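You operate a simulated robot arm through the tools that you are given. There is no shell and no other tool.

Carry out the task below with a simulated two-armed robot. There is one attempt and no reset: what you move stays moved.

Task
Run the reel's line right out, wind it in and lock the reel.

The check looks at the end state, three seconds after you hand in, the way a careful person would. Anything else that was tipped, shoved, dropped, spilled or broken makes it a failure.

Robot
Two 7-joint arms with fingered hands on one trunk that stands fixed in place. Base frame: the origin is at the foot of the trunk, x ahead of it, y to its left, z up. Units: m, degrees, N and s.
The left shoulder is at [0.02, 0.123, 0.987], the right one opposite. With the tool pointing down near the work surface each hand reaches from about 0.1 to 0.48 m from the base axis, measured 20 degrees to its own side. Payload 2.4 kg a hand.
Tool frame (each hand has its own): the origin (TCP) lies between the finger pads and is the grasp point; the fingertips stand 0.017 m ahead of it; z points along the fingers, y is the line along which they close. Largest opening 0.088 m; the body of the gripper starts 0.047 m behind the TCP. The gripper is a hand of 3 fingers: y runs from the thumb to the fingers, the wrist lies at [0, 0, -0.165] in the tool frame, and closing takes about 1.5 s.
Orientation is that of the tool frame in the base frame, as [roll, pitch, yaw] about the fixed x, y, z axes, in that order (R = Rz(yaw) Ry(pitch) Rx(roll)). With the fingers straight down and closing along the base's y, the tool's x points along the base's -x, its y along +y and its z along -z.

Tools
- The arms move only by the tool apply_moves. It takes "left_deltas", "right_deltas" or both (then of equal length, played together; a hand with none holds still); each is a list of rows, each a list of 3 entries, a list of its own where there are three numbers: the shift along the base's x, y, z in m, then the turn, a rotation vector about the base's x, y, z in degrees, then the finger opening in m, from 0 to 0.088. In form: [[[tx, ty, tz], [ax, ay, az], fingers], ...]. A call has 1 to 20 rows; each row is the pose to reach, as a shift and turn from the pose commanded when the call began. Each row takes 0.2 s and may step no farther than 0.05 m and 8.6 degrees from the row before; otherwise, or with a gripper value out of range, the whole call is refused. A pose out of reach is approached as far as the arm can. The call stops where the force on the tool passes 40 N (or 10 N more than at its start, if that is more) or the arm is blocked; 0.2 s more then pass. The fingers move at their own pace (about 0.045 m/s each) and stop on an object; they squeeze with about 30 N. The grip force told is the motor's: it shows also when the fingers shut on nothing. Time passes only in rows, and 0.2 s behind the last, so rows that repeat a pose let the fingers close. The reply holds the time, the measured pose of the TCP, the force on the tool along the base axes, the opening and the grip force, in the units named above and with some noise, with the torque about the TCP (base axes, N m) and any sound that the robot's microphone picked up.
- Cameras (640 x 400 px; columns grow to the right, rows downward): "scene" is now at [0.0344, 0.0405, 1.4267]; the picture's right is [0.61, -0.79, -0.00], its down [-0.69, -0.52, -0.51] and it looks along [0.40, 0.31, -0.86] (base axes); focal length 246 px, centre (320, 200). "left" rides on the left gripper at [-0.052, 0.004, -0.066] in its tool frame; the picture's right is [-0.08, -1.00, 0.00], its down [0.78, -0.07, -0.62] and it looks along [0.62, -0.05, 0.78] (tool axes); focal length 243 px, centre (320, 200). "right" rides on the right gripper at [0.052, 0.004, -0.066] in its tool frame; the picture's right is [-0.08, 1.00, 0.00], its down [-0.78, -0.07, -0.62] and it looks along [-0.62, -0.05, 0.78] (tool axes); focal length 243 px, centre (320, 200). There is no depth. A picture from a camera that has moved, and an enlarged one, comes with that camera's place and axes in the base frame and with its lens.
- snapshot(camera): a new picture of that camera. No time passes.
- move_column(by): slides the trunk up (or, below 0, down) by that many m; the arms and the scene camera ride with it, the base frame stays. It gives what a move gives, with no picture.
- grasp_type(shape, hand): the hand has 3 fingers and takes this shape, open, in about a second: jaw (thumb against the fingers, like two jaws); tri (thumb and two fingers); tip (a fingertip pinch); poke (one finger out to press); point (the index stretched); flat (the hand flat); cup (the hand cupped); fist (a fist). The gripper value then closes the fingers along that shape, each until it touches; the sizes above hold for jaw. It gives what a move gives, with no picture.
- pan_tilt(pan, tilt): turns the head with the scene camera to pan (to the left, within 120 degrees either way) and tilt (down, from -29 to 69), counted from straight ahead of the robot. It gives what a move gives.
- inspect(camera, box): a new picture of the part [left, top, right, bottom] of that camera's present view, enlarged. No time passes.
- close_job(): hands the job in; it is judged then, once.

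Nothing tells you positions but the pictures and the camera data. Unless the task says otherwise, let go and move clear before handing in.

The tools are called after "Request:" as a command line: name --argument value ..., lists and objects as JSON in quotes. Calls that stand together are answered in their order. apply_moves: Moves the arms, as the interface text tells. Its arguments: {"type":"object","properties":{"left_deltas":{"type":"array","items":{"type":"array"}},"right_deltas":{"type":"array","items":{"type":"array"}}},"required":[]} The other tools are called the same way: move_column (by) slides the trunk up or down; grasp_type (shape, hand) gives the hand a shape; pan_tilt (pan, tilt) turns the head that bears the scene camera; snapshot (camera) takes a picture; inspect (camera, box) takes an enlarged picture of a part of a camera's view; close_job () hands the job in.

At the start:

```text
time: 0.0
left_ee_pos: [0.3026, 0.1177, 0.9859]
left_tool_rot: [-180.0, 0.0, 180.0]
left_wrist_force: [-0.5, 0.1, 0.3]
left_torque: [0.01, 0.0, 0.03]
left_grip_width: 0.088
left_grip_force: 0.1
left_shape: jaw
right_ee_pos: [0.3272, -0.1378, 1.017]
right_tool_rot: [179.9, 0.1, 179.9]
right_wrist_force: [-0.5, 0.8, 0.2]
right_torque: [-0.01, -0.03, -0.02]
right_grip_width: 0.088
right_grip_force: 0.1
right_shape: jaw
trunk travel left (down, up): [-0.2, 0.63]
head pan, tilt: [37.4, 59.6]
```

scene: 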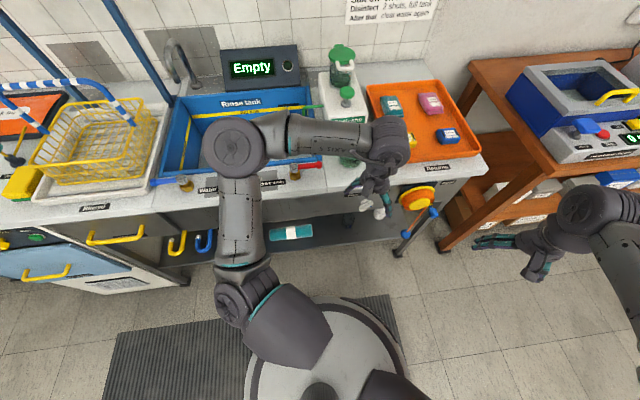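
right: 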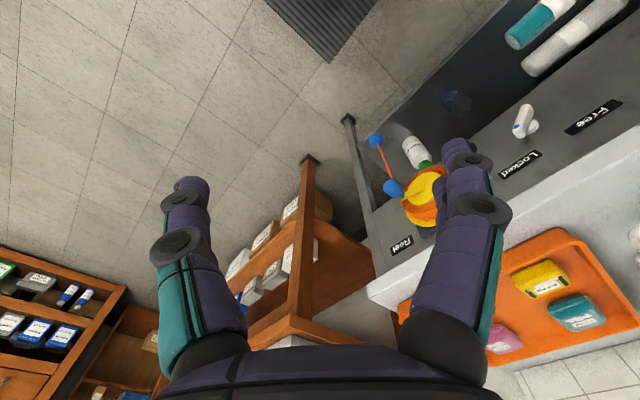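
left: 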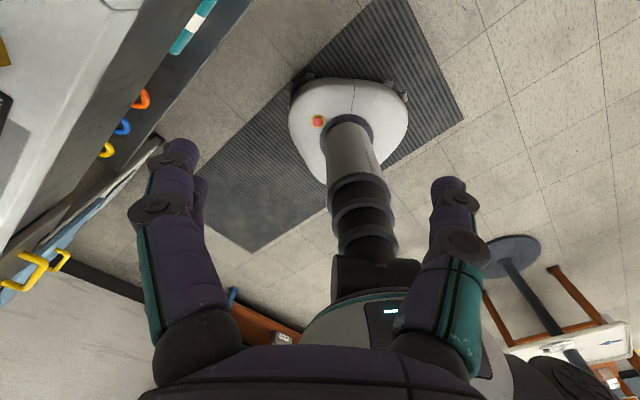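

I see a sink counter ahead and to the left, and an orange/yellow reel on the counter's front panel with labels "Reel", "Locked" and "Free" near a white lever. I'll look closer before moving.

Request:
inspect --camera "scene" --box '[320, 130, 500, 270]'

Request:
inspect --camera "right" --box '[330, 60, 640, 270]'

Request:
inspect --camera "scene" --box '[150, 130, 350, 270]'

Request:
inspect --camera "scene" --box '[320, 0, 480, 100]'

```text
2.86 times, centred on (410, 200) of scene
camera zoom: at [0.0344, 0.0405, 1.4267], right [0.61, -0.79, 0.0], down [-0.69, -0.52, -0.51], along [0.4, 0.31, -0.86], focal length 703 px, centre (63, 200)
```

zoom: 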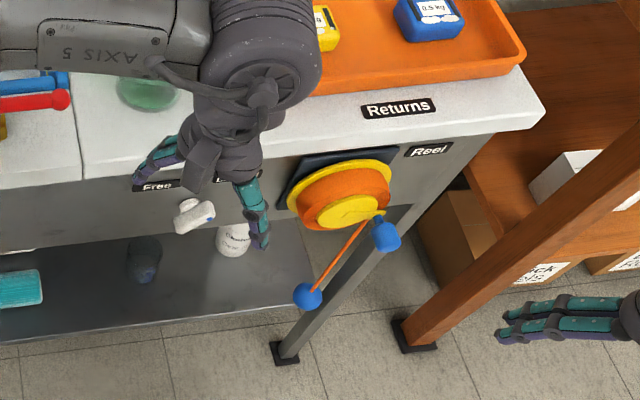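

```text
1.90 times, centred on (485, 165) of right
camera zoom: at [0.2754, -0.1328, 1.0833], right [0.08, 1.0, 0.0], down [0.78, -0.07, 0.62], along [0.62, -0.05, -0.78], focal length 462 px, centre (6, 267)
```

zoom: 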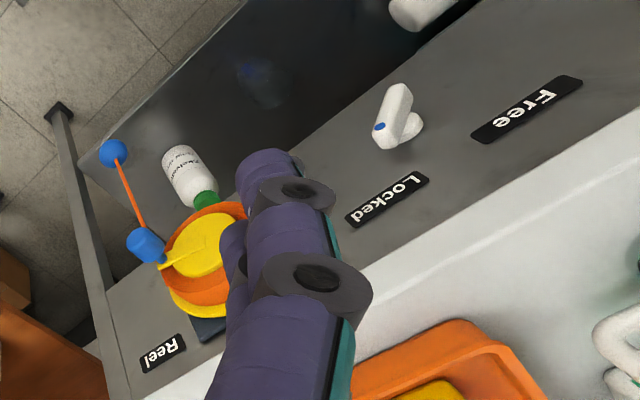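

```text
2.86 times, centred on (250, 200) of scene
camera zoom: at [0.0344, 0.0405, 1.4267], right [0.61, -0.79, 0.0], down [-0.69, -0.52, -0.51], along [0.4, 0.31, -0.86], focal length 703 px, centre (520, 200)
```

zoom: 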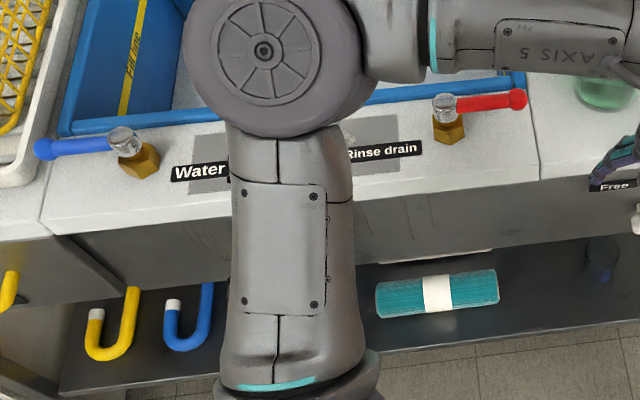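

```text
4.00 times, centred on (400, 50) of scene
camera zoom: at [0.0344, 0.0405, 1.4267], right [0.61, -0.79, 0.0], down [-0.69, -0.52, -0.51], along [0.4, 0.31, -0.86], focal length 984 px, centre (0, 800)
```

zoom: 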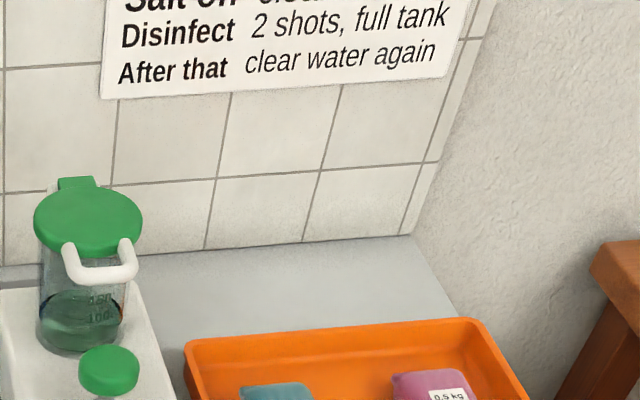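

The reel sits on the front panel at about (0.53, -0.02, 0.74). A blue crank knob is on it, and a line with a blue ball hangs to about z 0.46. The lever is at about (0.43, 0.16, 0.74). I'll draw the left arm back to clear the view and lower the trunk a bit to see the panel.

Request:
apply_moves --left_deltas '[[[-0.03, 0.02, 0.0], [0, 0, 0], 0.088], [[-0.06, 0.05, 0.0], [0, 0, 0], 0.088], [[-0.09, 0.08, 0.0], [0, 0, 0], 0.088], [[-0.12, 0.11, 0.0], [0, 0, 0], 0.088], [[-0.15, 0.14, 0.0], [0, 0, 0], 0.088]]' --right_deltas '[[[-0.03, -0.02, 0.0], [0, 0, 0], 0.088], [[-0.06, -0.04, 0.0], [0, 0, 0], 0.088], [[-0.09, -0.06, 0.0], [0, 0, 0], 0.088], [[-0.09, -0.06, 0.0], [0, 0, 0], 0.088], [[-0.09, -0.06, 0.0], [0, 0, 0], 0.088]]'

Request:
snapshot --camera "scene"

Request:
snapshot --camera "right"

```text
time: 1.2
left_ee_pos: [0.1535, 0.2579, 0.9865]
left_tool_rot: [180.0, -0.1, 179.9]
left_wrist_force: [-0.5, -0.7, 0.1]
left_torque: [0.02, -0.01, -0.02]
left_grip_width: 0.0881
left_grip_force: 0.0
left_shape: jaw
right_ee_pos: [0.237, -0.1978, 1.0167]
right_tool_rot: [180.0, -0.1, -179.9]
right_wrist_force: [-0.3, 0.0, -0.5]
right_torque: [0.03, 0.02, 0.01]
right_grip_width: 0.0879
right_grip_force: 0.1
right_shape: jaw
trunk travel left (down, up): [-0.2, 0.63]
head pan, tilt: [37.4, 59.6]
```

```text
taken
camera scene: at [0.0343, 0.0408, 1.4267], right [0.61, -0.79, 0.0], down [-0.69, -0.52, -0.51], along [0.4, 0.31, -0.86], focal length 246 px, centre (320, 200)
```

scene: 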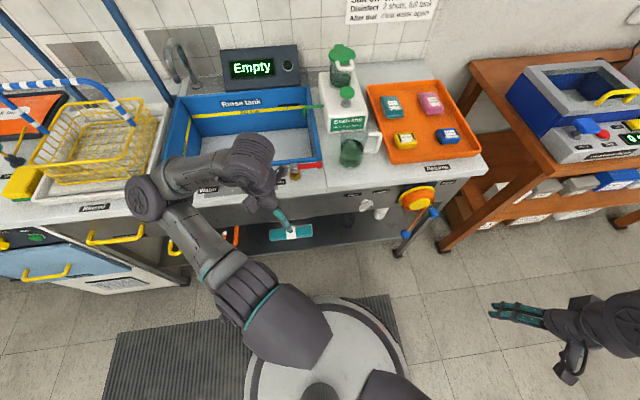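

```text
taken
camera right: at [0.1847, -0.193, 1.0836], right [0.08, 1.0, 0.0], down [0.78, -0.07, 0.62], along [0.62, -0.05, -0.78], focal length 243 px, centre (320, 200)
```

right: 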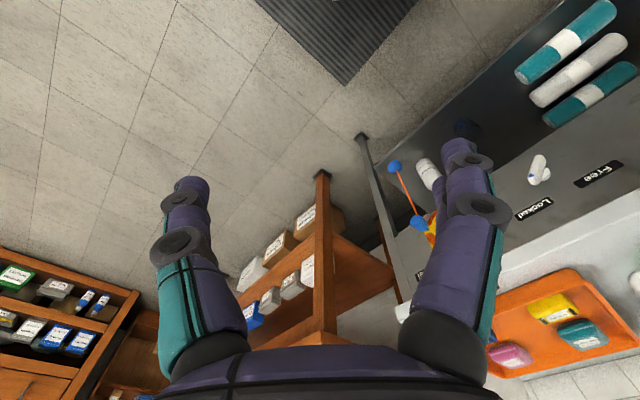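

Request:
inspect --camera "scene" --box '[345, 170, 465, 250]'

Request:
pan_tilt --pan 15 --tilt 50

Request:
move_column --by -0.2

Request:
snapshot --camera "scene"

```text
5.00 times, centred on (405, 210) of scene
camera zoom: at [0.0343, 0.0408, 1.4267], right [0.61, -0.79, 0.0], down [-0.69, -0.52, -0.51], along [0.4, 0.31, -0.86], focal length 1230 px, centre (-105, 150)
```

zoom: 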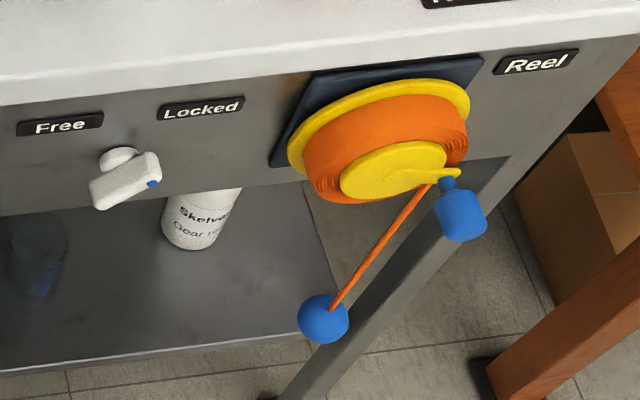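

```text
time: 2.1
left_ee_pos: [0.154, 0.2584, 0.9868]
left_tool_rot: [-180.0, 0.0, 180.0]
left_wrist_force: [0.7, 0.6, 0.5]
left_torque: [-0.01, -0.01, -0.02]
left_grip_width: 0.0876
left_grip_force: 0.0
left_shape: jaw
right_ee_pos: [0.2364, -0.1983, 1.0166]
right_tool_rot: [-179.9, 0.1, -180.0]
right_wrist_force: [-0.3, 0.3, -0.2]
right_torque: [-0.03, 0.01, -0.01]
right_grip_width: 0.0879
right_grip_force: 0.1
right_shape: jaw
trunk travel left (down, up): [-0.2, 0.63]
head pan, tilt: [15.0, 50.0]
```

```text
time: 4.2
left_ee_pos: [0.1543, 0.2575, 0.7881]
left_tool_rot: [180.0, 0.0, 180.0]
left_wrist_force: [0.2, 0.4, 0.7]
left_torque: [0.04, -0.02, 0.01]
left_grip_width: 0.088
left_grip_force: 0.1
left_shape: jaw
right_ee_pos: [0.2373, -0.1981, 0.817]
right_tool_rot: [-180.0, 0.0, 180.0]
right_wrist_force: [0.2, -0.4, -0.2]
right_torque: [0.01, 0.06, 0.02]
right_grip_width: 0.0878
right_grip_force: 0.1
right_shape: jaw
trunk travel left (down, up): [0.0, 0.83]
head pan, tilt: [15.0, 50.0]
```

```text
taken
camera scene: at [0.0552, 0.0197, 1.2389], right [0.26, -0.97, 0.0], down [-0.74, -0.2, -0.64], along [0.62, 0.17, -0.77], focal length 246 px, centre (320, 200)
```

scene: 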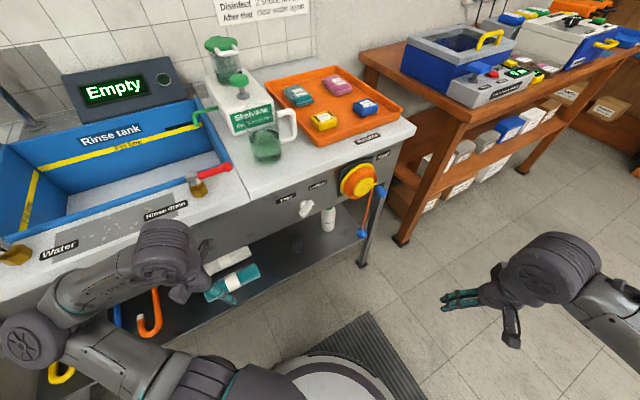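

Request:
inspect --camera "scene" --box '[320, 145, 416, 245]'

Request:
inspect --camera "scene" --box '[265, 170, 345, 240]'

Request:
inspect --camera "right" --box '[320, 50, 640, 250]'

```text
4.00 times, centred on (368, 195) of scene
camera zoom: at [0.0552, 0.0197, 1.2389], right [0.26, -0.97, 0.0], down [-0.74, -0.2, -0.64], along [0.62, 0.17, -0.77], focal length 984 px, centre (128, 220)
```

zoom: 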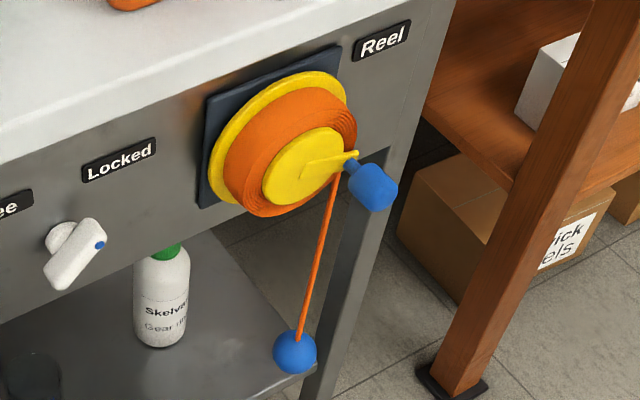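

```text
5.71 times, centred on (305, 205) of scene
camera zoom: at [0.0552, 0.0197, 1.2389], right [0.26, -0.97, 0.0], down [-0.74, -0.2, -0.64], along [0.62, 0.17, -0.77], focal length 1406 px, centre (406, 171)
```

zoom: 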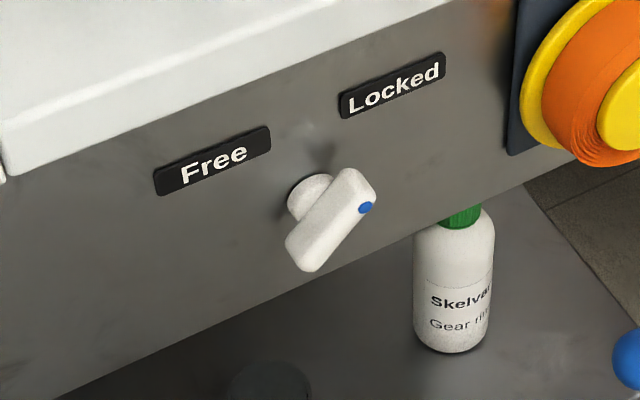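

```text
2.00 times, centred on (480, 150) of right
camera zoom: at [0.1848, -0.1931, 0.8837], right [0.08, 1.0, 0.0], down [0.78, -0.07, 0.62], along [0.62, -0.05, -0.78], focal length 485 px, centre (0, 300)
```

zoom: 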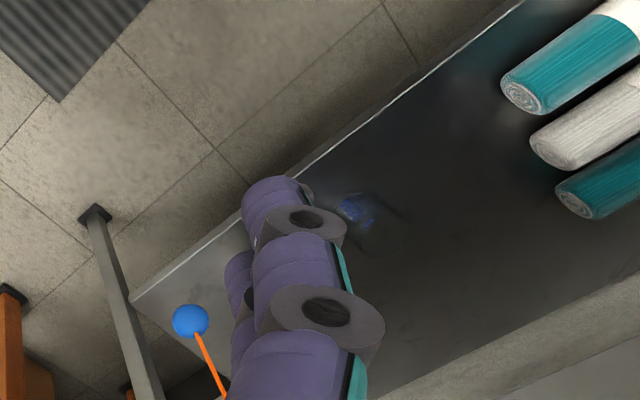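

The lever's blue-dotted end points to "Locked", and the counter front's normal is at about 45° yaw. Lever centre is about (0.435, 0.157, 0.725), reel centre about (0.53, 0.022, 0.748) with a crank radius near 0.04, and the ball is about (0.578, 0, 0.452). I'll turn the right hand to point at the panel, staying in front of it.

Request:
apply_moves --right_deltas '[[[0.01, 0.0136, -0.0055], [5.785, -5.785, 0], 0.088], [[0.02, 0.0273, -0.0109], [11.57, -11.57, 0], 0.088], [[0.03, 0.0409, -0.0164], [17.355, -17.355, 0], 0.088], [[0.04, 0.0545, -0.0218], [23.14, -23.14, 0], 0.088], [[0.05, 0.0682, -0.0273], [28.925, -28.925, 0], 0.088], [[0.06, 0.0818, -0.0327], [34.71, -34.71, 0], 0.088], [[0.07, 0.0955, -0.0382], [40.495, -40.495, 0], 0.088], [[0.08, 0.1091, -0.0436], [46.28, -46.28, 0], 0.088], [[0.09, 0.1227, -0.0491], [52.065, -52.065, 0], 0.088], [[0.1, 0.1364, -0.0545], [57.85, -57.85, 0], 0.088], [[0.11, 0.15, -0.06], [63.64, -63.64, 0], 0.088]]'

Request:
snapshot --camera "scene"

Request:
snapshot --camera "right"

```text
time: 6.6
left_ee_pos: [0.1538, 0.2586, 0.787]
left_tool_rot: [180.0, -0.1, 180.0]
left_wrist_force: [0.7, 0.6, 0.4]
left_torque: [-0.02, -0.02, 0.01]
left_grip_width: 0.0879
left_grip_force: 0.0
left_shape: jaw
right_ee_pos: [0.3473, -0.0482, 0.7782]
right_tool_rot: [86.3, 47.7, 132.3]
right_wrist_force: [-0.6, -0.1, -3.5]
right_torque: [0.14, -0.17, -0.01]
right_grip_width: 0.0876
right_grip_force: 0.0
right_shape: jaw
trunk travel left (down, up): [0.0, 0.83]
head pan, tilt: [15.0, 50.0]
```

```text
taken
camera scene: at [0.0552, 0.0193, 1.2388], right [0.26, -0.97, 0.0], down [-0.74, -0.2, -0.64], along [0.62, 0.17, -0.77], focal length 246 px, centre (320, 200)
```

scene: 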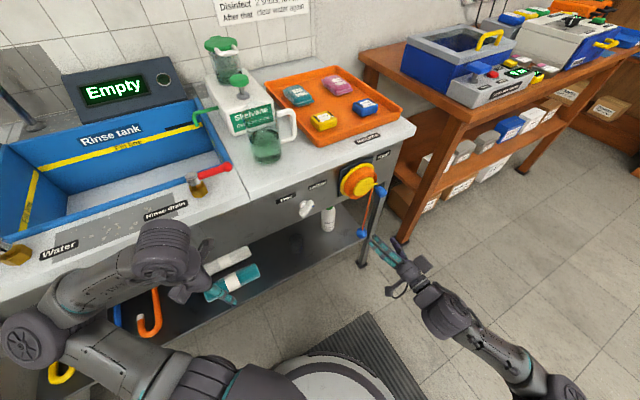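

```text
taken
camera right: at [0.2754, -0.0658, 0.7394], right [-0.51, 0.46, 0.73], down [-0.05, -0.86, 0.51], along [0.86, 0.22, 0.46], focal length 243 px, centre (320, 200)
```

right: 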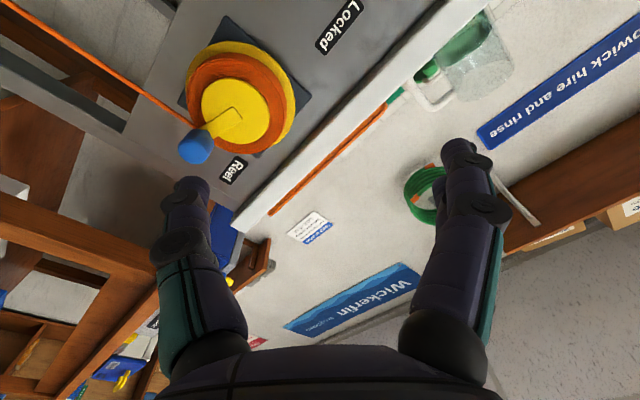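

Request:
apply_moves --right_deltas '[[[0.0, 0.0, 0.0], [0, 0, 0], 0.088], [[0.0, 0.0, 0.0], [0, 0, 0], 0.088]]'

Request:
inspect --camera "right" --box '[100, 0, 420, 200]'

Request:
inspect --camera "scene" --box '[330, 180, 590, 400]'

```text
time: 7.2
left_ee_pos: [0.1532, 0.2584, 0.7871]
left_tool_rot: [179.9, -0.1, -179.9]
left_wrist_force: [0.3, 0.0, 0.9]
left_torque: [0.02, 0.0, -0.01]
left_grip_width: 0.0879
left_grip_force: 0.0
left_shape: jaw
right_ee_pos: [0.3472, -0.0488, 0.7575]
right_tool_rot: [90.0, 45.0, 135.0]
right_wrist_force: [1.0, 0.1, -0.1]
right_torque: [0.01, 0.02, -0.03]
right_grip_width: 0.0876
right_grip_force: 0.1
right_shape: jaw
trunk travel left (down, up): [0.0, 0.83]
head pan, tilt: [15.0, 50.0]
```

```text
2.00 times, centred on (260, 100) of right
camera zoom: at [0.2719, -0.0659, 0.7236], right [-0.46, 0.46, 0.76], down [-0.02, -0.86, 0.51], along [0.89, 0.22, 0.4], focal length 485 px, centre (440, 400)
```

zoom: 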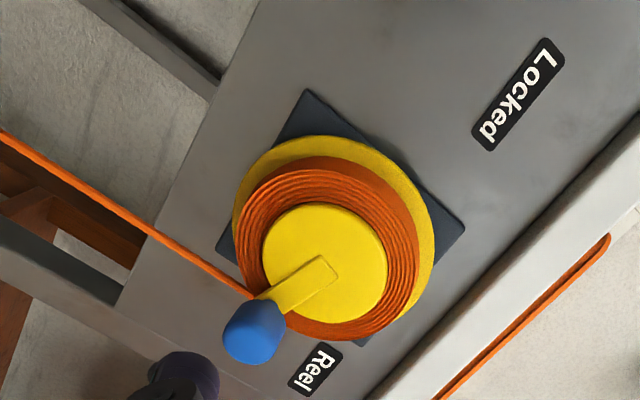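

```text
1.82 times, centred on (460, 290) of scene
camera zoom: at [0.0553, 0.0197, 1.2388], right [0.26, -0.97, 0.0], down [-0.74, -0.2, -0.64], along [0.62, 0.17, -0.77], focal length 448 px, centre (66, 36)
```

zoom: 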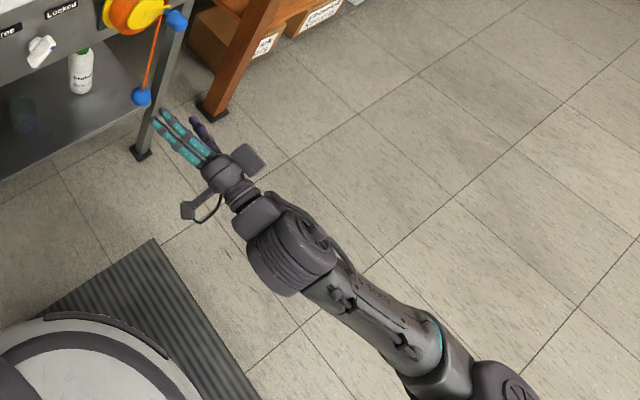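

The hand now points squarely at the panel. The pictures agree on the reel centre, about (0.53, 0.023, 0.746), and the crank knob, about (0.5355, -0.025, 0.7345). Next I'll move the right hand in front of the lever.

Request:
apply_moves --right_deltas '[[[0.003, 0.027, -0.007], [0, 0, 0], 0.088], [[0.006, 0.054, -0.014], [0, 0, 0], 0.088], [[0.01, 0.081, -0.021], [0, 0, 0], 0.088], [[0.014, 0.108, -0.027], [0, 0, 0], 0.088], [[0.017, 0.135, -0.033], [0, 0, 0], 0.088], [[0.017, 0.135, -0.033], [0, 0, 0], 0.088], [[0.017, 0.135, -0.033], [0, 0, 0], 0.088]]'

Request:
snapshot --camera "right"

Request:
snapshot --camera "scene"

```text
time: 8.8
left_ee_pos: [0.1539, 0.2582, 0.7871]
left_tool_rot: [180.0, 0.0, 179.9]
left_wrist_force: [0.1, -0.5, 0.6]
left_torque: [0.0, 0.0, 0.0]
left_grip_width: 0.0876
left_grip_force: 0.0
left_shape: jaw
right_ee_pos: [0.3693, 0.0766, 0.727]
right_tool_rot: [89.8, 45.1, 135.3]
right_wrist_force: [-0.1, 0.2, -0.4]
right_torque: [0.01, 0.04, -0.02]
right_grip_width: 0.088
right_grip_force: 0.0
right_shape: jaw
right hand out of reach, approached as far as the arm can: row 5, 6, 7
trunk travel left (down, up): [0.0, 0.83]
head pan, tilt: [15.0, 50.0]
```

```text
taken
camera right: at [0.295, 0.0585, 0.6938], right [-0.46, 0.45, 0.76], down [-0.01, -0.86, 0.5], along [0.89, 0.22, 0.4], focal length 243 px, centre (320, 200)
```

right: 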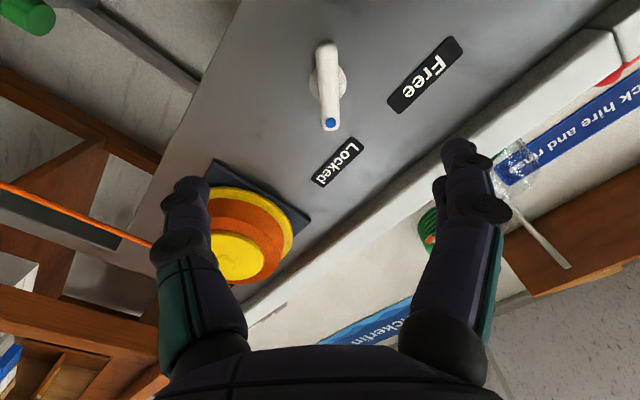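

```text
taken
camera scene: at [0.0553, 0.0198, 1.2388], right [0.26, -0.97, 0.0], down [-0.74, -0.2, -0.64], along [0.62, 0.17, -0.77], focal length 246 px, centre (320, 200)
```

scene: 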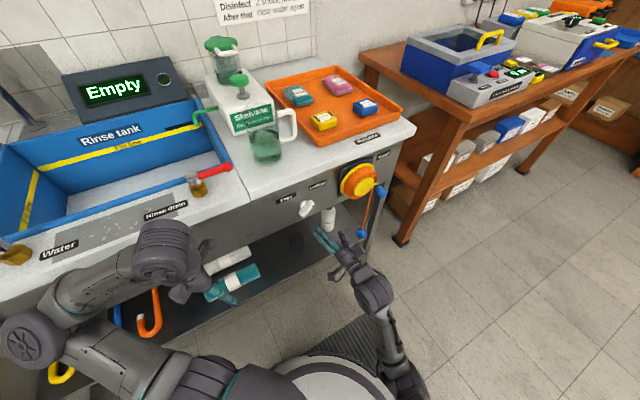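

Request:
apply_moves --right_deltas '[[[0.015, 0.015, 0.0], [0, 0, 0], 0.06], [[0.03, 0.03, 0.0], [0, 0, 0], 0.06], [[0.0435, 0.0435, 0.0], [0, 0, 0], 0.06], [[0.0435, 0.0435, 0.0], [0, 0, 0], 0.06], [[0.0435, 0.0435, 0.0], [0, 0, 0], 0.06]]'

Request:
snapshot --camera "right"

Request:
inspect --camera "scene" --box '[265, 160, 425, 260]'

```text
time: 10.0
left_ee_pos: [0.1549, 0.2594, 0.7874]
left_tool_rot: [179.9, 0.0, 180.0]
left_wrist_force: [0.0, 0.4, 0.2]
left_torque: [-0.02, 0.01, -0.01]
left_grip_width: 0.0878
left_grip_force: 0.0
left_shape: jaw
right_ee_pos: [0.4153, 0.117, 0.7291]
right_tool_rot: [89.9, 45.0, 135.4]
right_wrist_force: [0.9, 0.5, -0.4]
right_torque: [-0.02, 0.0, 0.02]
right_grip_width: 0.0601
right_grip_force: 0.1
right_shape: jaw
right hand out of reach, approached as far as the arm can: row 2, 3
trunk travel left (down, up): [0.0, 0.83]
head pan, tilt: [15.0, 50.0]
```

```text
taken
camera right: at [0.3403, 0.0995, 0.6955], right [-0.46, 0.45, 0.76], down [-0.01, -0.86, 0.5], along [0.89, 0.22, 0.4], focal length 243 px, centre (320, 200)
```

right: 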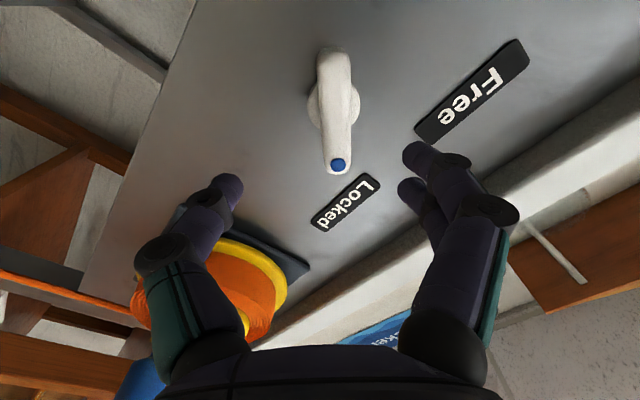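

```text
4.00 times, centred on (345, 210) of scene
camera zoom: at [0.0553, 0.0198, 1.2388], right [0.26, -0.97, 0.0], down [-0.74, -0.2, -0.64], along [0.62, 0.17, -0.77], focal length 984 px, centre (220, 160)
```

zoom: 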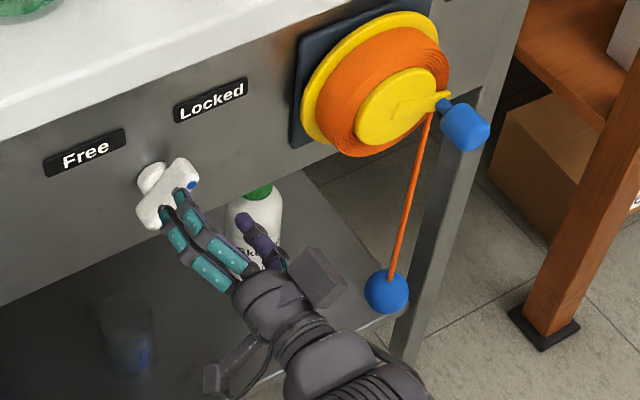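

Request:
apply_moves --right_deltas '[[[0.0, 0.0, 0.0], [0, 0, 0], 0.06], [[0.0, 0.0, 0.0], [0, 0, 0], 0.06], [[0.0, 0.0, 0.0], [0, 0, 0], 0.06]]'

```text
time: 10.8
left_ee_pos: [0.1535, 0.2572, 0.7878]
left_tool_rot: [-180.0, -0.1, 180.0]
left_wrist_force: [-0.6, -0.3, 0.1]
left_torque: [0.0, -0.01, -0.03]
left_grip_width: 0.0878
left_grip_force: 0.1
left_shape: jaw
right_ee_pos: [0.4152, 0.1183, 0.73]
right_tool_rot: [89.9, 45.0, 135.4]
right_wrist_force: [-1.0, 0.1, -0.2]
right_torque: [-0.03, -0.01, 0.01]
right_grip_width: 0.0603
right_grip_force: 0.0
right_shape: jaw
trunk travel left (down, up): [0.0, 0.83]
head pan, tilt: [15.0, 50.0]
```

Request:
apply_moves --right_deltas '[[[-0.01, 0.01, -0.005], [0, 0, 0], 0.06], [[-0.01, 0.01, -0.005], [0, 0, 0], 0.06], [[-0.01, 0.01, -0.005], [0, 0, 0], 0.06]]'

Request:
apply_moves --right_deltas '[[[0.005, 0.005, 0.0], [0, 0, 0], 0.06], [[0.01, 0.01, 0.0], [0, 0, 0], 0.06], [[0.01, 0.01, 0.0], [0, 0, 0], 0.06]]'

Request:
snapshot --camera "right"

```text
time: 11.6
left_ee_pos: [0.1541, 0.2581, 0.7877]
left_tool_rot: [180.0, 0.1, 180.0]
left_wrist_force: [-0.5, -0.3, 0.1]
left_torque: [-0.02, -0.01, 0.07]
left_grip_width: 0.0879
left_grip_force: 0.1
left_shape: jaw
right_ee_pos: [0.4148, 0.1182, 0.728]
right_tool_rot: [90.0, 45.0, 135.4]
right_wrist_force: [0.4, -0.3, -0.4]
right_torque: [0.02, -0.02, 0.01]
right_grip_width: 0.06
right_grip_force: 0.0
right_shape: jaw
right hand out of reach, approached as far as the arm can: row 1, 2, 3
trunk travel left (down, up): [0.0, 0.83]
head pan, tilt: [15.0, 50.0]
```

```text
time: 12.4
left_ee_pos: [0.1528, 0.2577, 0.7865]
left_tool_rot: [-180.0, 0.0, 180.0]
left_wrist_force: [0.2, 0.6, 0.1]
left_torque: [0.02, -0.04, -0.01]
left_grip_width: 0.0877
left_grip_force: 0.0
left_shape: jaw
right_ee_pos: [0.4254, 0.1264, 0.7289]
right_tool_rot: [90.0, 45.0, 135.3]
right_wrist_force: [0.2, -0.3, 0.1]
right_torque: [0.0, 0.0, 0.02]
right_grip_width: 0.0601
right_grip_force: 0.2
right_shape: jaw
trunk travel left (down, up): [0.0, 0.83]
head pan, tilt: [15.0, 50.0]
```

```text
taken
camera right: at [0.3509, 0.1088, 0.6955], right [-0.46, 0.45, 0.76], down [-0.01, -0.86, 0.5], along [0.89, 0.22, 0.4], focal length 243 px, centre (320, 200)
```

right: 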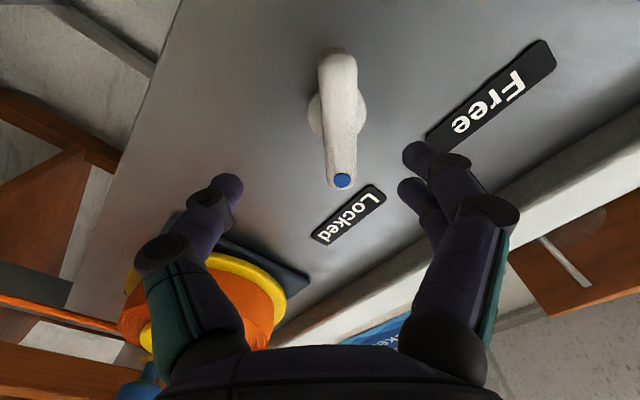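

The right hand is centred across the bar but sits about 1.4 cm too far right and can't reach further left with this roll. I'll back off a little and try another roll (counter-clockwise, the way the lever must turn) to see whether reach improves.

Request:
apply_moves --right_deltas '[[[-0.015, -0.015, 0.0], [0, 0, 0], 0.06], [[-0.03, -0.03, 0.0], [0, 0, 0], 0.06], [[-0.03, -0.03, 0.0], [-5.6, -5.6, 0], 0.06], [[-0.03, -0.03, 0.0], [-11.2, -11.2, 0], 0.06], [[-0.03, -0.03, 0.0], [-16.8, -16.8, 0], 0.06], [[-0.03, -0.03, 0.0], [-22.4, -22.4, 0], 0.06], [[-0.03, -0.03, 0.0], [-28.0, -28.0, 0], 0.06], [[-0.03, -0.03, 0.0], [-32, -32, 0], 0.06], [[-0.03, -0.03, 0.0], [-32, -32, 0], 0.06], [[-0.03, -0.03, 0.0], [-32, -32, 0], 0.06]]'

Request:
apply_moves --right_deltas '[[[-0.01, 0.01, 0.0], [0, 0, 0], 0.06], [[-0.02, 0.02, 0.0], [0, 0, 0], 0.06], [[-0.03, 0.03, 0.0], [0, 0, 0], 0.06], [[-0.03, 0.03, 0.0], [0, 0, 0], 0.06]]'

```text
time: 14.6
left_ee_pos: [0.1539, 0.2591, 0.7871]
left_tool_rot: [-180.0, 0.0, -179.9]
left_wrist_force: [-0.8, -0.4, 0.6]
left_torque: [0.0, 0.01, 0.0]
left_grip_width: 0.0879
left_grip_force: 0.1
left_shape: jaw
right_ee_pos: [0.396, 0.096, 0.729]
right_tool_rot: [-75.7, 89.6, -30.4]
right_wrist_force: [-0.4, -0.3, 0.1]
right_torque: [-0.01, 0.0, 0.0]
right_grip_width: 0.0604
right_grip_force: 0.1
right_shape: jaw
trunk travel left (down, up): [0.0, 0.83]
head pan, tilt: [15.0, 50.0]
```

```text
time: 15.6
left_ee_pos: [0.1525, 0.2582, 0.7862]
left_tool_rot: [-180.0, 0.0, 179.9]
left_wrist_force: [-0.3, 0.3, -0.6]
left_torque: [-0.02, -0.02, 0.0]
left_grip_width: 0.0879
left_grip_force: 0.0
left_shape: jaw
right_ee_pos: [0.3942, 0.0963, 0.7296]
right_tool_rot: [-73.4, 89.6, -28.0]
right_wrist_force: [0.7, 0.6, 1.4]
right_torque: [-0.01, -0.01, -0.04]
right_grip_width: 0.06
right_grip_force: 0.0
right_shape: jaw
right hand out of reach, approached as far as the arm can: row 1, 2, 3, 4
trunk travel left (down, up): [0.0, 0.83]
head pan, tilt: [15.0, 50.0]
```

Request:
pan_tilt --pan -5 --tilt 65

Request:
snapshot --camera "scene"

```text
time: 16.5
left_ee_pos: [0.1537, 0.258, 0.7884]
left_tool_rot: [179.9, 0.0, 179.9]
left_wrist_force: [-0.3, -0.2, -0.8]
left_torque: [0.01, 0.0, -0.06]
left_grip_width: 0.0879
left_grip_force: 0.1
left_shape: jaw
right_ee_pos: [0.3954, 0.096, 0.7302]
right_tool_rot: [-73.1, 89.7, -27.9]
right_wrist_force: [0.0, 0.1, 0.3]
right_torque: [-0.03, -0.03, -0.02]
right_grip_width: 0.0605
right_grip_force: 0.0
right_shape: jaw
trunk travel left (down, up): [0.0, 0.83]
head pan, tilt: [-5.0, 65.0]
```

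```text
taken
camera scene: at [0.0414, -0.0054, 1.2207], right [-0.09, -1.0, 0.0], down [-0.9, 0.08, -0.42], along [0.42, -0.04, -0.91], focal length 246 px, centre (320, 200)
```

scene: 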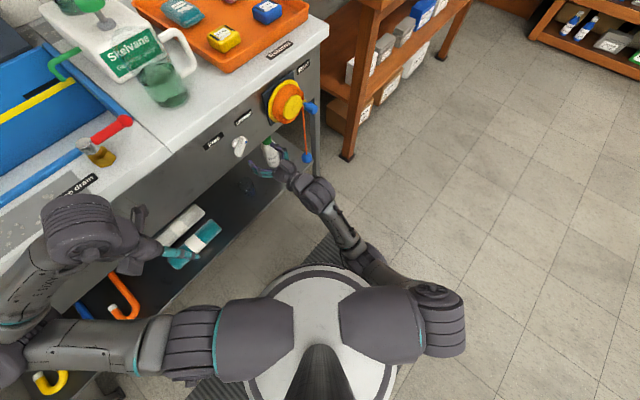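

The roll turned freely, so the limit is how far left the wrist can go. I'll point the tool 15° more to the left, keeping the wrist further right, and return to the diagonal roll in front of the lever.

Request:
apply_moves --right_deltas '[[[-0.01, -0.01, 0.0], [0, 0, 7.5], 0.06], [[-0.01, -0.01, 0.0], [0, 0, 15], 0.06], [[-0.015, -0.005, 0.0], [0, 0, 15], 0.06], [[-0.02, 0.0, 0.0], [0, 0, 15], 0.06], [[-0.02, 0.0, 0.0], [0, 0, 15], 0.06]]'

```text
time: 17.7
left_ee_pos: [0.1535, 0.259, 0.7879]
left_tool_rot: [-179.9, 0.0, 180.0]
left_wrist_force: [0.5, -0.6, 0.1]
left_torque: [0.02, -0.01, 0.01]
left_grip_width: 0.0879
left_grip_force: 0.1
left_shape: jaw
right_ee_pos: [0.3755, 0.0964, 0.7298]
right_tool_rot: [-93.2, 89.8, -33.2]
right_wrist_force: [-0.1, -1.1, 0.1]
right_torque: [0.0, 0.01, -0.01]
right_grip_width: 0.06
right_grip_force: 0.0
right_shape: jaw
trunk travel left (down, up): [0.0, 0.83]
head pan, tilt: [-5.0, 65.0]
```

Request:
apply_moves --right_deltas '[[[0, 0, 0], [-4.2, -7.27, 0], 0.06], [[0, 0, 0], [-8.4, -14.55, 0], 0.06], [[0, 0, 0], [-12.6, -21.8, 0], 0.06], [[0, 0, 0], [-16.8, -29.1, 0], 0.06], [[0, 0, 0], [-21, -36.4, 0], 0.06], [[0, 0, 0], [-25, -43.3, 0], 0.06], [[0, 0, 0], [-27.5, -47.6, 0], 0.06], [[0, 0, 0], [-27.5, -47.6, 0], 0.06], [[0, 0, 0], [-27.5, -47.6, 0], 0.06]]'

Request:
snapshot --camera "right"

```text
time: 19.7
left_ee_pos: [0.1537, 0.2579, 0.7872]
left_tool_rot: [-180.0, 0.0, 179.9]
left_wrist_force: [0.2, 0.0, -0.7]
left_torque: [-0.01, 0.0, 0.0]
left_grip_width: 0.0875
left_grip_force: 0.2
left_shape: jaw
right_ee_pos: [0.3767, 0.097, 0.7295]
right_tool_rot: [-90.1, 34.6, -29.9]
right_wrist_force: [0.3, -0.6, 0.2]
right_torque: [-0.01, 0.03, 0.01]
right_grip_width: 0.06
right_grip_force: 0.1
right_shape: jaw
trunk travel left (down, up): [0.0, 0.83]
head pan, tilt: [-5.0, 65.0]
```

```text
taken
camera right: at [0.3778, 0.0206, 0.6966], right [-0.55, 0.32, -0.77], down [-0.83, -0.24, 0.5], along [-0.02, 0.92, 0.4], focal length 243 px, centre (320, 200)
```

right: 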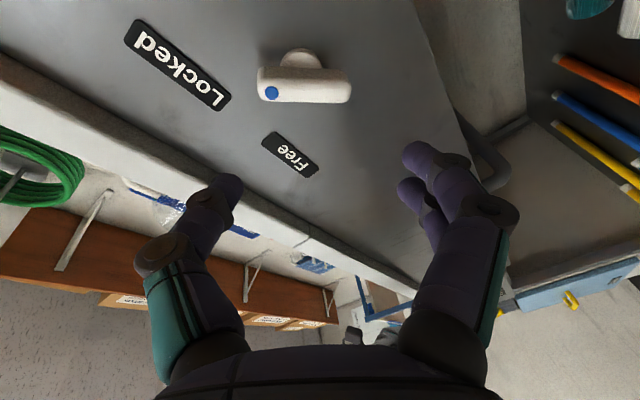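

Roll is free over the whole range at this heading. I'll return to the roll that puts the fingers across the bar.

Request:
apply_moves --right_deltas '[[[0, 0, 0], [4.17, 7.22, 0], 0.06], [[0, 0, 0], [8.33, 14.43, 0], 0.06], [[0, 0, 0], [12.5, 21.65, 0], 0.06], [[0, 0, 0], [16.67, 28.87, 0], 0.06], [[0, 0, 0], [20.83, 36.08, 0], 0.06], [[0, 0, 0], [25, 43.3, 0], 0.06], [[0, 0, 0], [29.17, 50.52, 0], 0.06], [[0, 0, 0], [33.33, 57.73, 0], 0.06], [[0, 0, 0], [37.5, 64.95, 0], 0.06], [[0, 0, 0], [41.67, 72.17, 0], 0.06], [[0, 0, 0], [45.83, 79.38, 0], 0.06], [[0, 0, 0], [50, 86.6, 0], 0.06], [[0, 0, 0], [50, 86.6, 0], 0.06], [[0, 0, 0], [50, 86.6, 0], 0.06]]'

Request:
snapshot --camera "right"

Request:
pan_tilt --pan 20 --tilt 55

Request:
snapshot --camera "scene"

```text
time: 22.7
left_ee_pos: [0.154, 0.2584, 0.7863]
left_tool_rot: [180.0, 0.0, 179.9]
left_wrist_force: [-0.2, 0.0, -0.4]
left_torque: [0.03, 0.01, 0.0]
left_grip_width: 0.0881
left_grip_force: 0.1
left_shape: jaw
right_ee_pos: [0.3749, 0.0972, 0.7297]
right_tool_rot: [90.0, 45.2, 150.0]
right_wrist_force: [-0.5, 0.1, 0.1]
right_torque: [0.0, 0.02, 0.0]
right_grip_width: 0.0602
right_grip_force: 0.0
right_shape: jaw
trunk travel left (down, up): [0.0, 0.83]
head pan, tilt: [-5.0, 65.0]
```

```text
taken
camera right: at [0.3081, 0.0611, 0.696], right [-0.56, 0.32, 0.76], down [0.21, -0.84, 0.51], along [0.8, 0.44, 0.4], focal length 243 px, centre (320, 200)
```

right: 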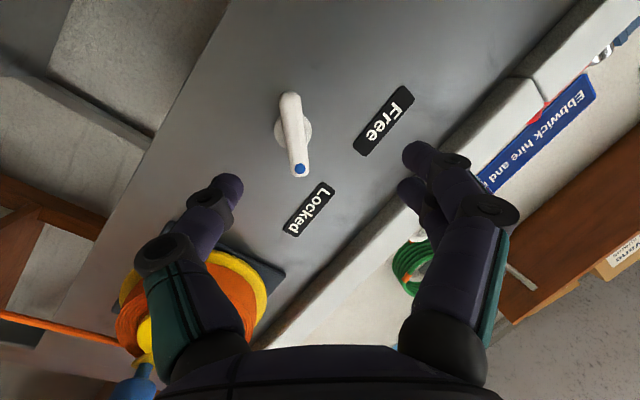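

```text
time: 23.6
left_ee_pos: [0.1537, 0.2581, 0.7872]
left_tool_rot: [-180.0, -0.1, 180.0]
left_wrist_force: [-0.3, -0.1, 1.1]
left_torque: [-0.01, 0.01, 0.02]
left_grip_width: 0.0879
left_grip_force: 0.0
left_shape: jaw
right_ee_pos: [0.3758, 0.0971, 0.7301]
right_tool_rot: [89.9, 45.2, 149.9]
right_wrist_force: [-0.2, -0.3, -0.6]
right_torque: [-0.01, 0.0, 0.02]
right_grip_width: 0.0603
right_grip_force: 0.0
right_shape: jaw
trunk travel left (down, up): [0.0, 0.83]
head pan, tilt: [20.0, 55.0]
```

```text
taken
camera scene: at [0.0487, 0.0244, 1.2323], right [0.34, -0.94, 0.0], down [-0.77, -0.28, -0.57], along [0.54, 0.2, -0.82], focal length 246 px, centre (320, 200)
```

scene: 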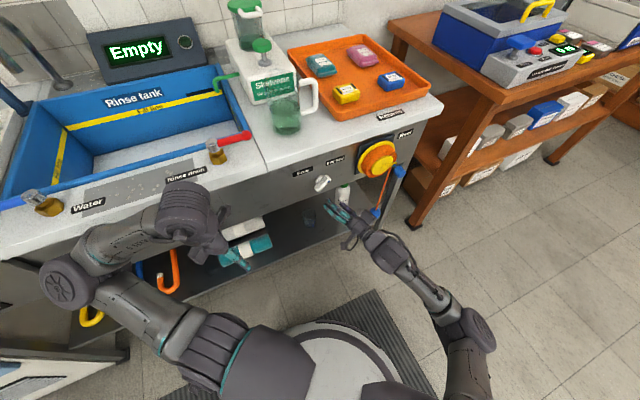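

Request:
apply_moves --right_deltas '[[[0.014, 0.015, -0.002], [0, 0, 0], 0.05], [[0.028, 0.03, -0.004], [0, 0, 0], 0.05], [[0.04, 0.043, -0.005], [0, 0, 0], 0.05], [[0.04, 0.043, -0.005], [0, 0, 0], 0.05], [[0.04, 0.043, -0.005], [0, 0, 0], 0.05]]'

Request:
snapshot --camera "right"

Request:
inspect --camera "scene" --box '[280, 140, 420, 240]'

```text
time: 24.8
left_ee_pos: [0.1536, 0.2573, 0.7878]
left_tool_rot: [180.0, 0.1, -179.9]
left_wrist_force: [0.2, -0.3, -0.4]
left_torque: [0.02, 0.01, -0.02]
left_grip_width: 0.0882
left_grip_force: 0.1
left_shape: jaw
right_ee_pos: [0.416, 0.1394, 0.7245]
right_tool_rot: [90.0, 45.2, 150.0]
right_wrist_force: [-0.5, 0.4, 0.3]
right_torque: [-0.01, -0.01, 0.02]
right_grip_width: 0.0503
right_grip_force: 0.2
right_shape: jaw
trunk travel left (down, up): [0.0, 0.83]
head pan, tilt: [20.0, 55.0]
```

```text
taken
camera right: at [0.3481, 0.1037, 0.6911], right [-0.56, 0.32, 0.76], down [0.21, -0.84, 0.51], along [0.8, 0.44, 0.4], focal length 243 px, centre (320, 200)
```

right: 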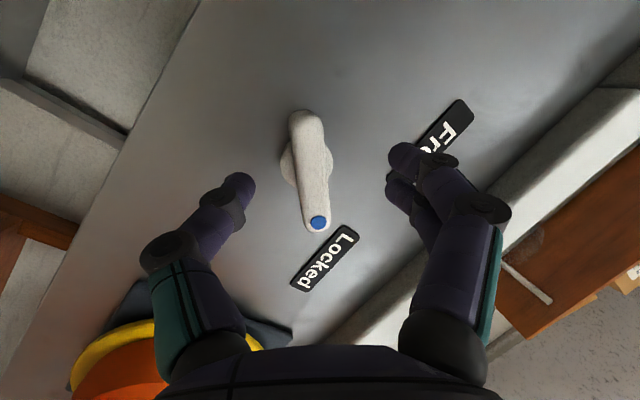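

```text
4.00 times, centred on (350, 190) of scene
camera zoom: at [0.0487, 0.0245, 1.2323], right [0.34, -0.94, 0.0], down [-0.77, -0.28, -0.57], along [0.54, 0.2, -0.82], focal length 984 px, centre (200, 240)
```

zoom: 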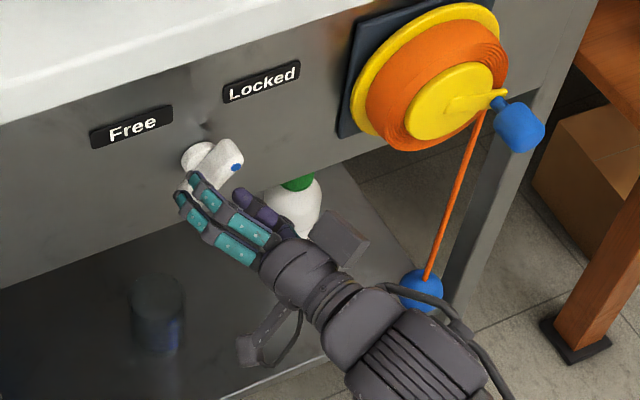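

Request:
apply_moves --right_deltas '[[[0.006, 0.008, 0.0], [0, 0, 0], 0.05], [[0.0125, 0.0162, -0.0005], [0, 0, 0], 0.05], [[0.0125, 0.0162, -0.0005], [0, 0, 0], 0.05], [[0.0125, 0.0162, -0.0005], [0, 0, 0], 0.05]]'

Request:
snapshot --camera "right"

Request:
inspect --camera "scene" --box '[280, 140, 420, 240]'

```text
time: 25.8
left_ee_pos: [0.1535, 0.2579, 0.7889]
left_tool_rot: [-180.0, 0.0, 180.0]
left_wrist_force: [0.4, -0.2, -0.2]
left_torque: [0.03, -0.02, 0.04]
left_grip_width: 0.0879
left_grip_force: 0.1
left_shape: jaw
right_ee_pos: [0.4291, 0.1554, 0.7237]
right_tool_rot: [90.0, 45.2, 150.0]
right_wrist_force: [-0.4, 0.3, -0.1]
right_torque: [0.01, 0.0, -0.01]
right_grip_width: 0.0505
right_grip_force: 0.0
right_shape: jaw
trunk travel left (down, up): [0.0, 0.83]
head pan, tilt: [20.0, 55.0]
```

```text
taken
camera right: at [0.3602, 0.1199, 0.6906], right [-0.56, 0.32, 0.76], down [0.21, -0.84, 0.51], along [0.8, 0.44, 0.4], focal length 243 px, centre (320, 200)
```

right: 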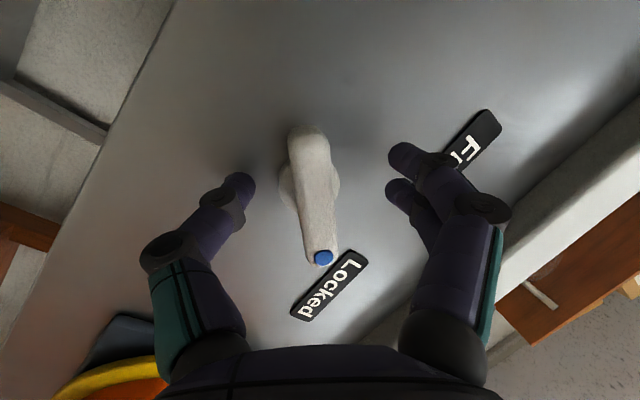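

```text
4.00 times, centred on (350, 190) of scene
camera zoom: at [0.0487, 0.0245, 1.2323], right [0.34, -0.94, 0.0], down [-0.77, -0.28, -0.57], along [0.54, 0.2, -0.82], focal length 984 px, centre (200, 240)
```

zoom: 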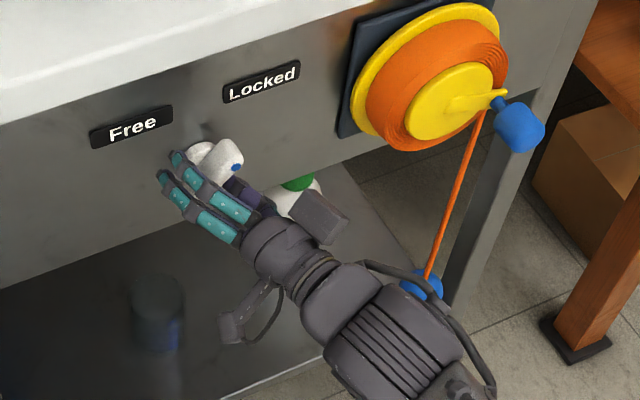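

The fingers straddle the bar with no contact yet. Now I'll close on it.

Request:
apply_moves --right_deltas '[[[0, 0, 0], [0, 0, 0], 0.0], [[0, 0, 0], [0, 0, 0], 0.0], [[0, 0, 0], [0, 0, 0], 0.0], [[0, 0, 0], [0, 0, 0], 0.0], [[0, 0, 0], [0, 0, 0], 0.0]]'

Request:
snapshot --camera "right"

```text
time: 26.9
left_ee_pos: [0.1542, 0.2566, 0.7878]
left_tool_rot: [-180.0, 0.0, -180.0]
left_wrist_force: [0.1, 0.8, -0.3]
left_torque: [0.02, -0.05, -0.02]
left_grip_width: 0.0877
left_grip_force: 0.1
left_shape: jaw
right_ee_pos: [0.4271, 0.1559, 0.7245]
right_tool_rot: [90.0, 45.3, 150.0]
right_wrist_force: [-0.2, 1.9, 0.5]
right_torque: [-0.03, 0.04, -0.03]
right_grip_width: 0.0078
right_grip_force: 30.2
right_shape: jaw
trunk travel left (down, up): [0.0, 0.83]
head pan, tilt: [20.0, 55.0]
```

```text
taken
camera right: at [0.3604, 0.1199, 0.6904], right [-0.56, 0.32, 0.76], down [0.21, -0.84, 0.51], along [0.8, 0.44, 0.4], focal length 243 px, centre (320, 200)
```

right: 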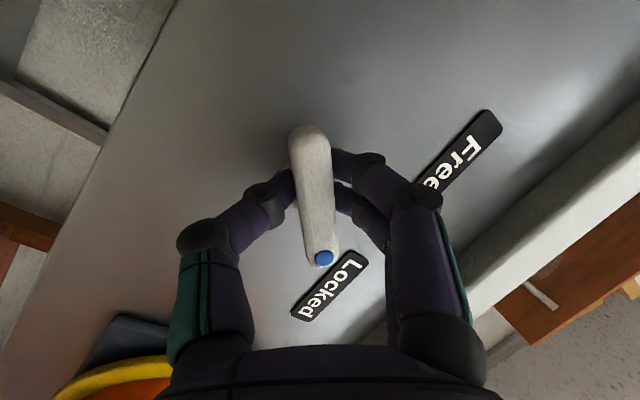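

The lever is gripped at about 30 N. I'll turn it counter-clockwise in steps and watch the torque.

Request:
apply_moves --right_deltas '[[[0, 0, 0], [-3, -5.2, 0], 0.0], [[0, 0, 0], [-6, -10.4, 0], 0.0], [[0, 0, 0], [-9, -15.6, 0], 0.0], [[0, 0, 0], [-12, -20.8, 0], 0.0], [[0, 0, 0], [-15, -26, 0], 0.0], [[0, 0, 0], [-15, -26, 0], 0.0]]'

Request:
snapshot --camera "right"

Request:
inspect --camera "scene" --box '[280, 140, 420, 240]'

```text
time: 28.4
left_ee_pos: [0.1531, 0.2572, 0.7879]
left_tool_rot: [179.9, -0.2, 179.9]
left_wrist_force: [0.4, 0.3, -0.3]
left_torque: [0.02, -0.02, -0.02]
left_grip_width: 0.0877
left_grip_force: 0.0
left_shape: jaw
right_ee_pos: [0.4281, 0.1549, 0.7223]
right_tool_rot: [90.7, 75.3, 150.7]
right_wrist_force: [-0.9, -3.4, -14.9]
right_torque: [-0.16, 0.23, -0.11]
right_grip_width: 0.008
right_grip_force: 30.1
right_shape: jaw
trunk travel left (down, up): [0.0, 0.83]
head pan, tilt: [20.0, 55.0]
```

```text
taken
camera right: at [0.3806, 0.1081, 0.6735], right [-0.81, 0.47, 0.34], down [-0.08, -0.67, 0.74], along [0.57, 0.58, 0.58], focal length 243 px, centre (320, 200)
```

right: 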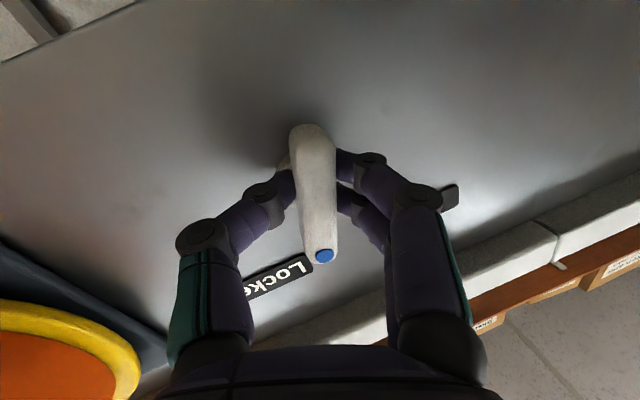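

```text
4.00 times, centred on (350, 190) of scene
camera zoom: at [0.0496, 0.0245, 1.2321], right [0.34, -0.94, 0.0], down [-0.77, -0.28, -0.57], along [0.54, 0.2, -0.82], focal length 984 px, centre (200, 240)
```

zoom: 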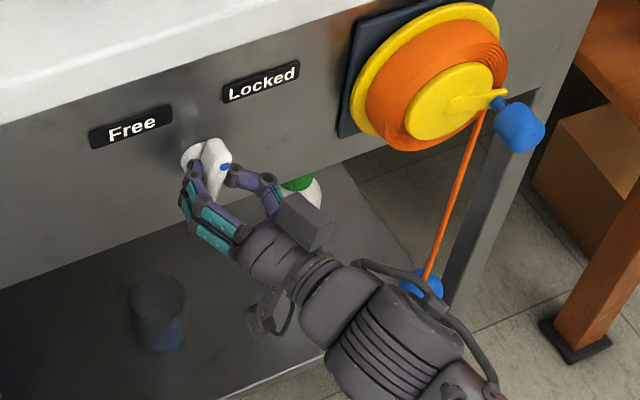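

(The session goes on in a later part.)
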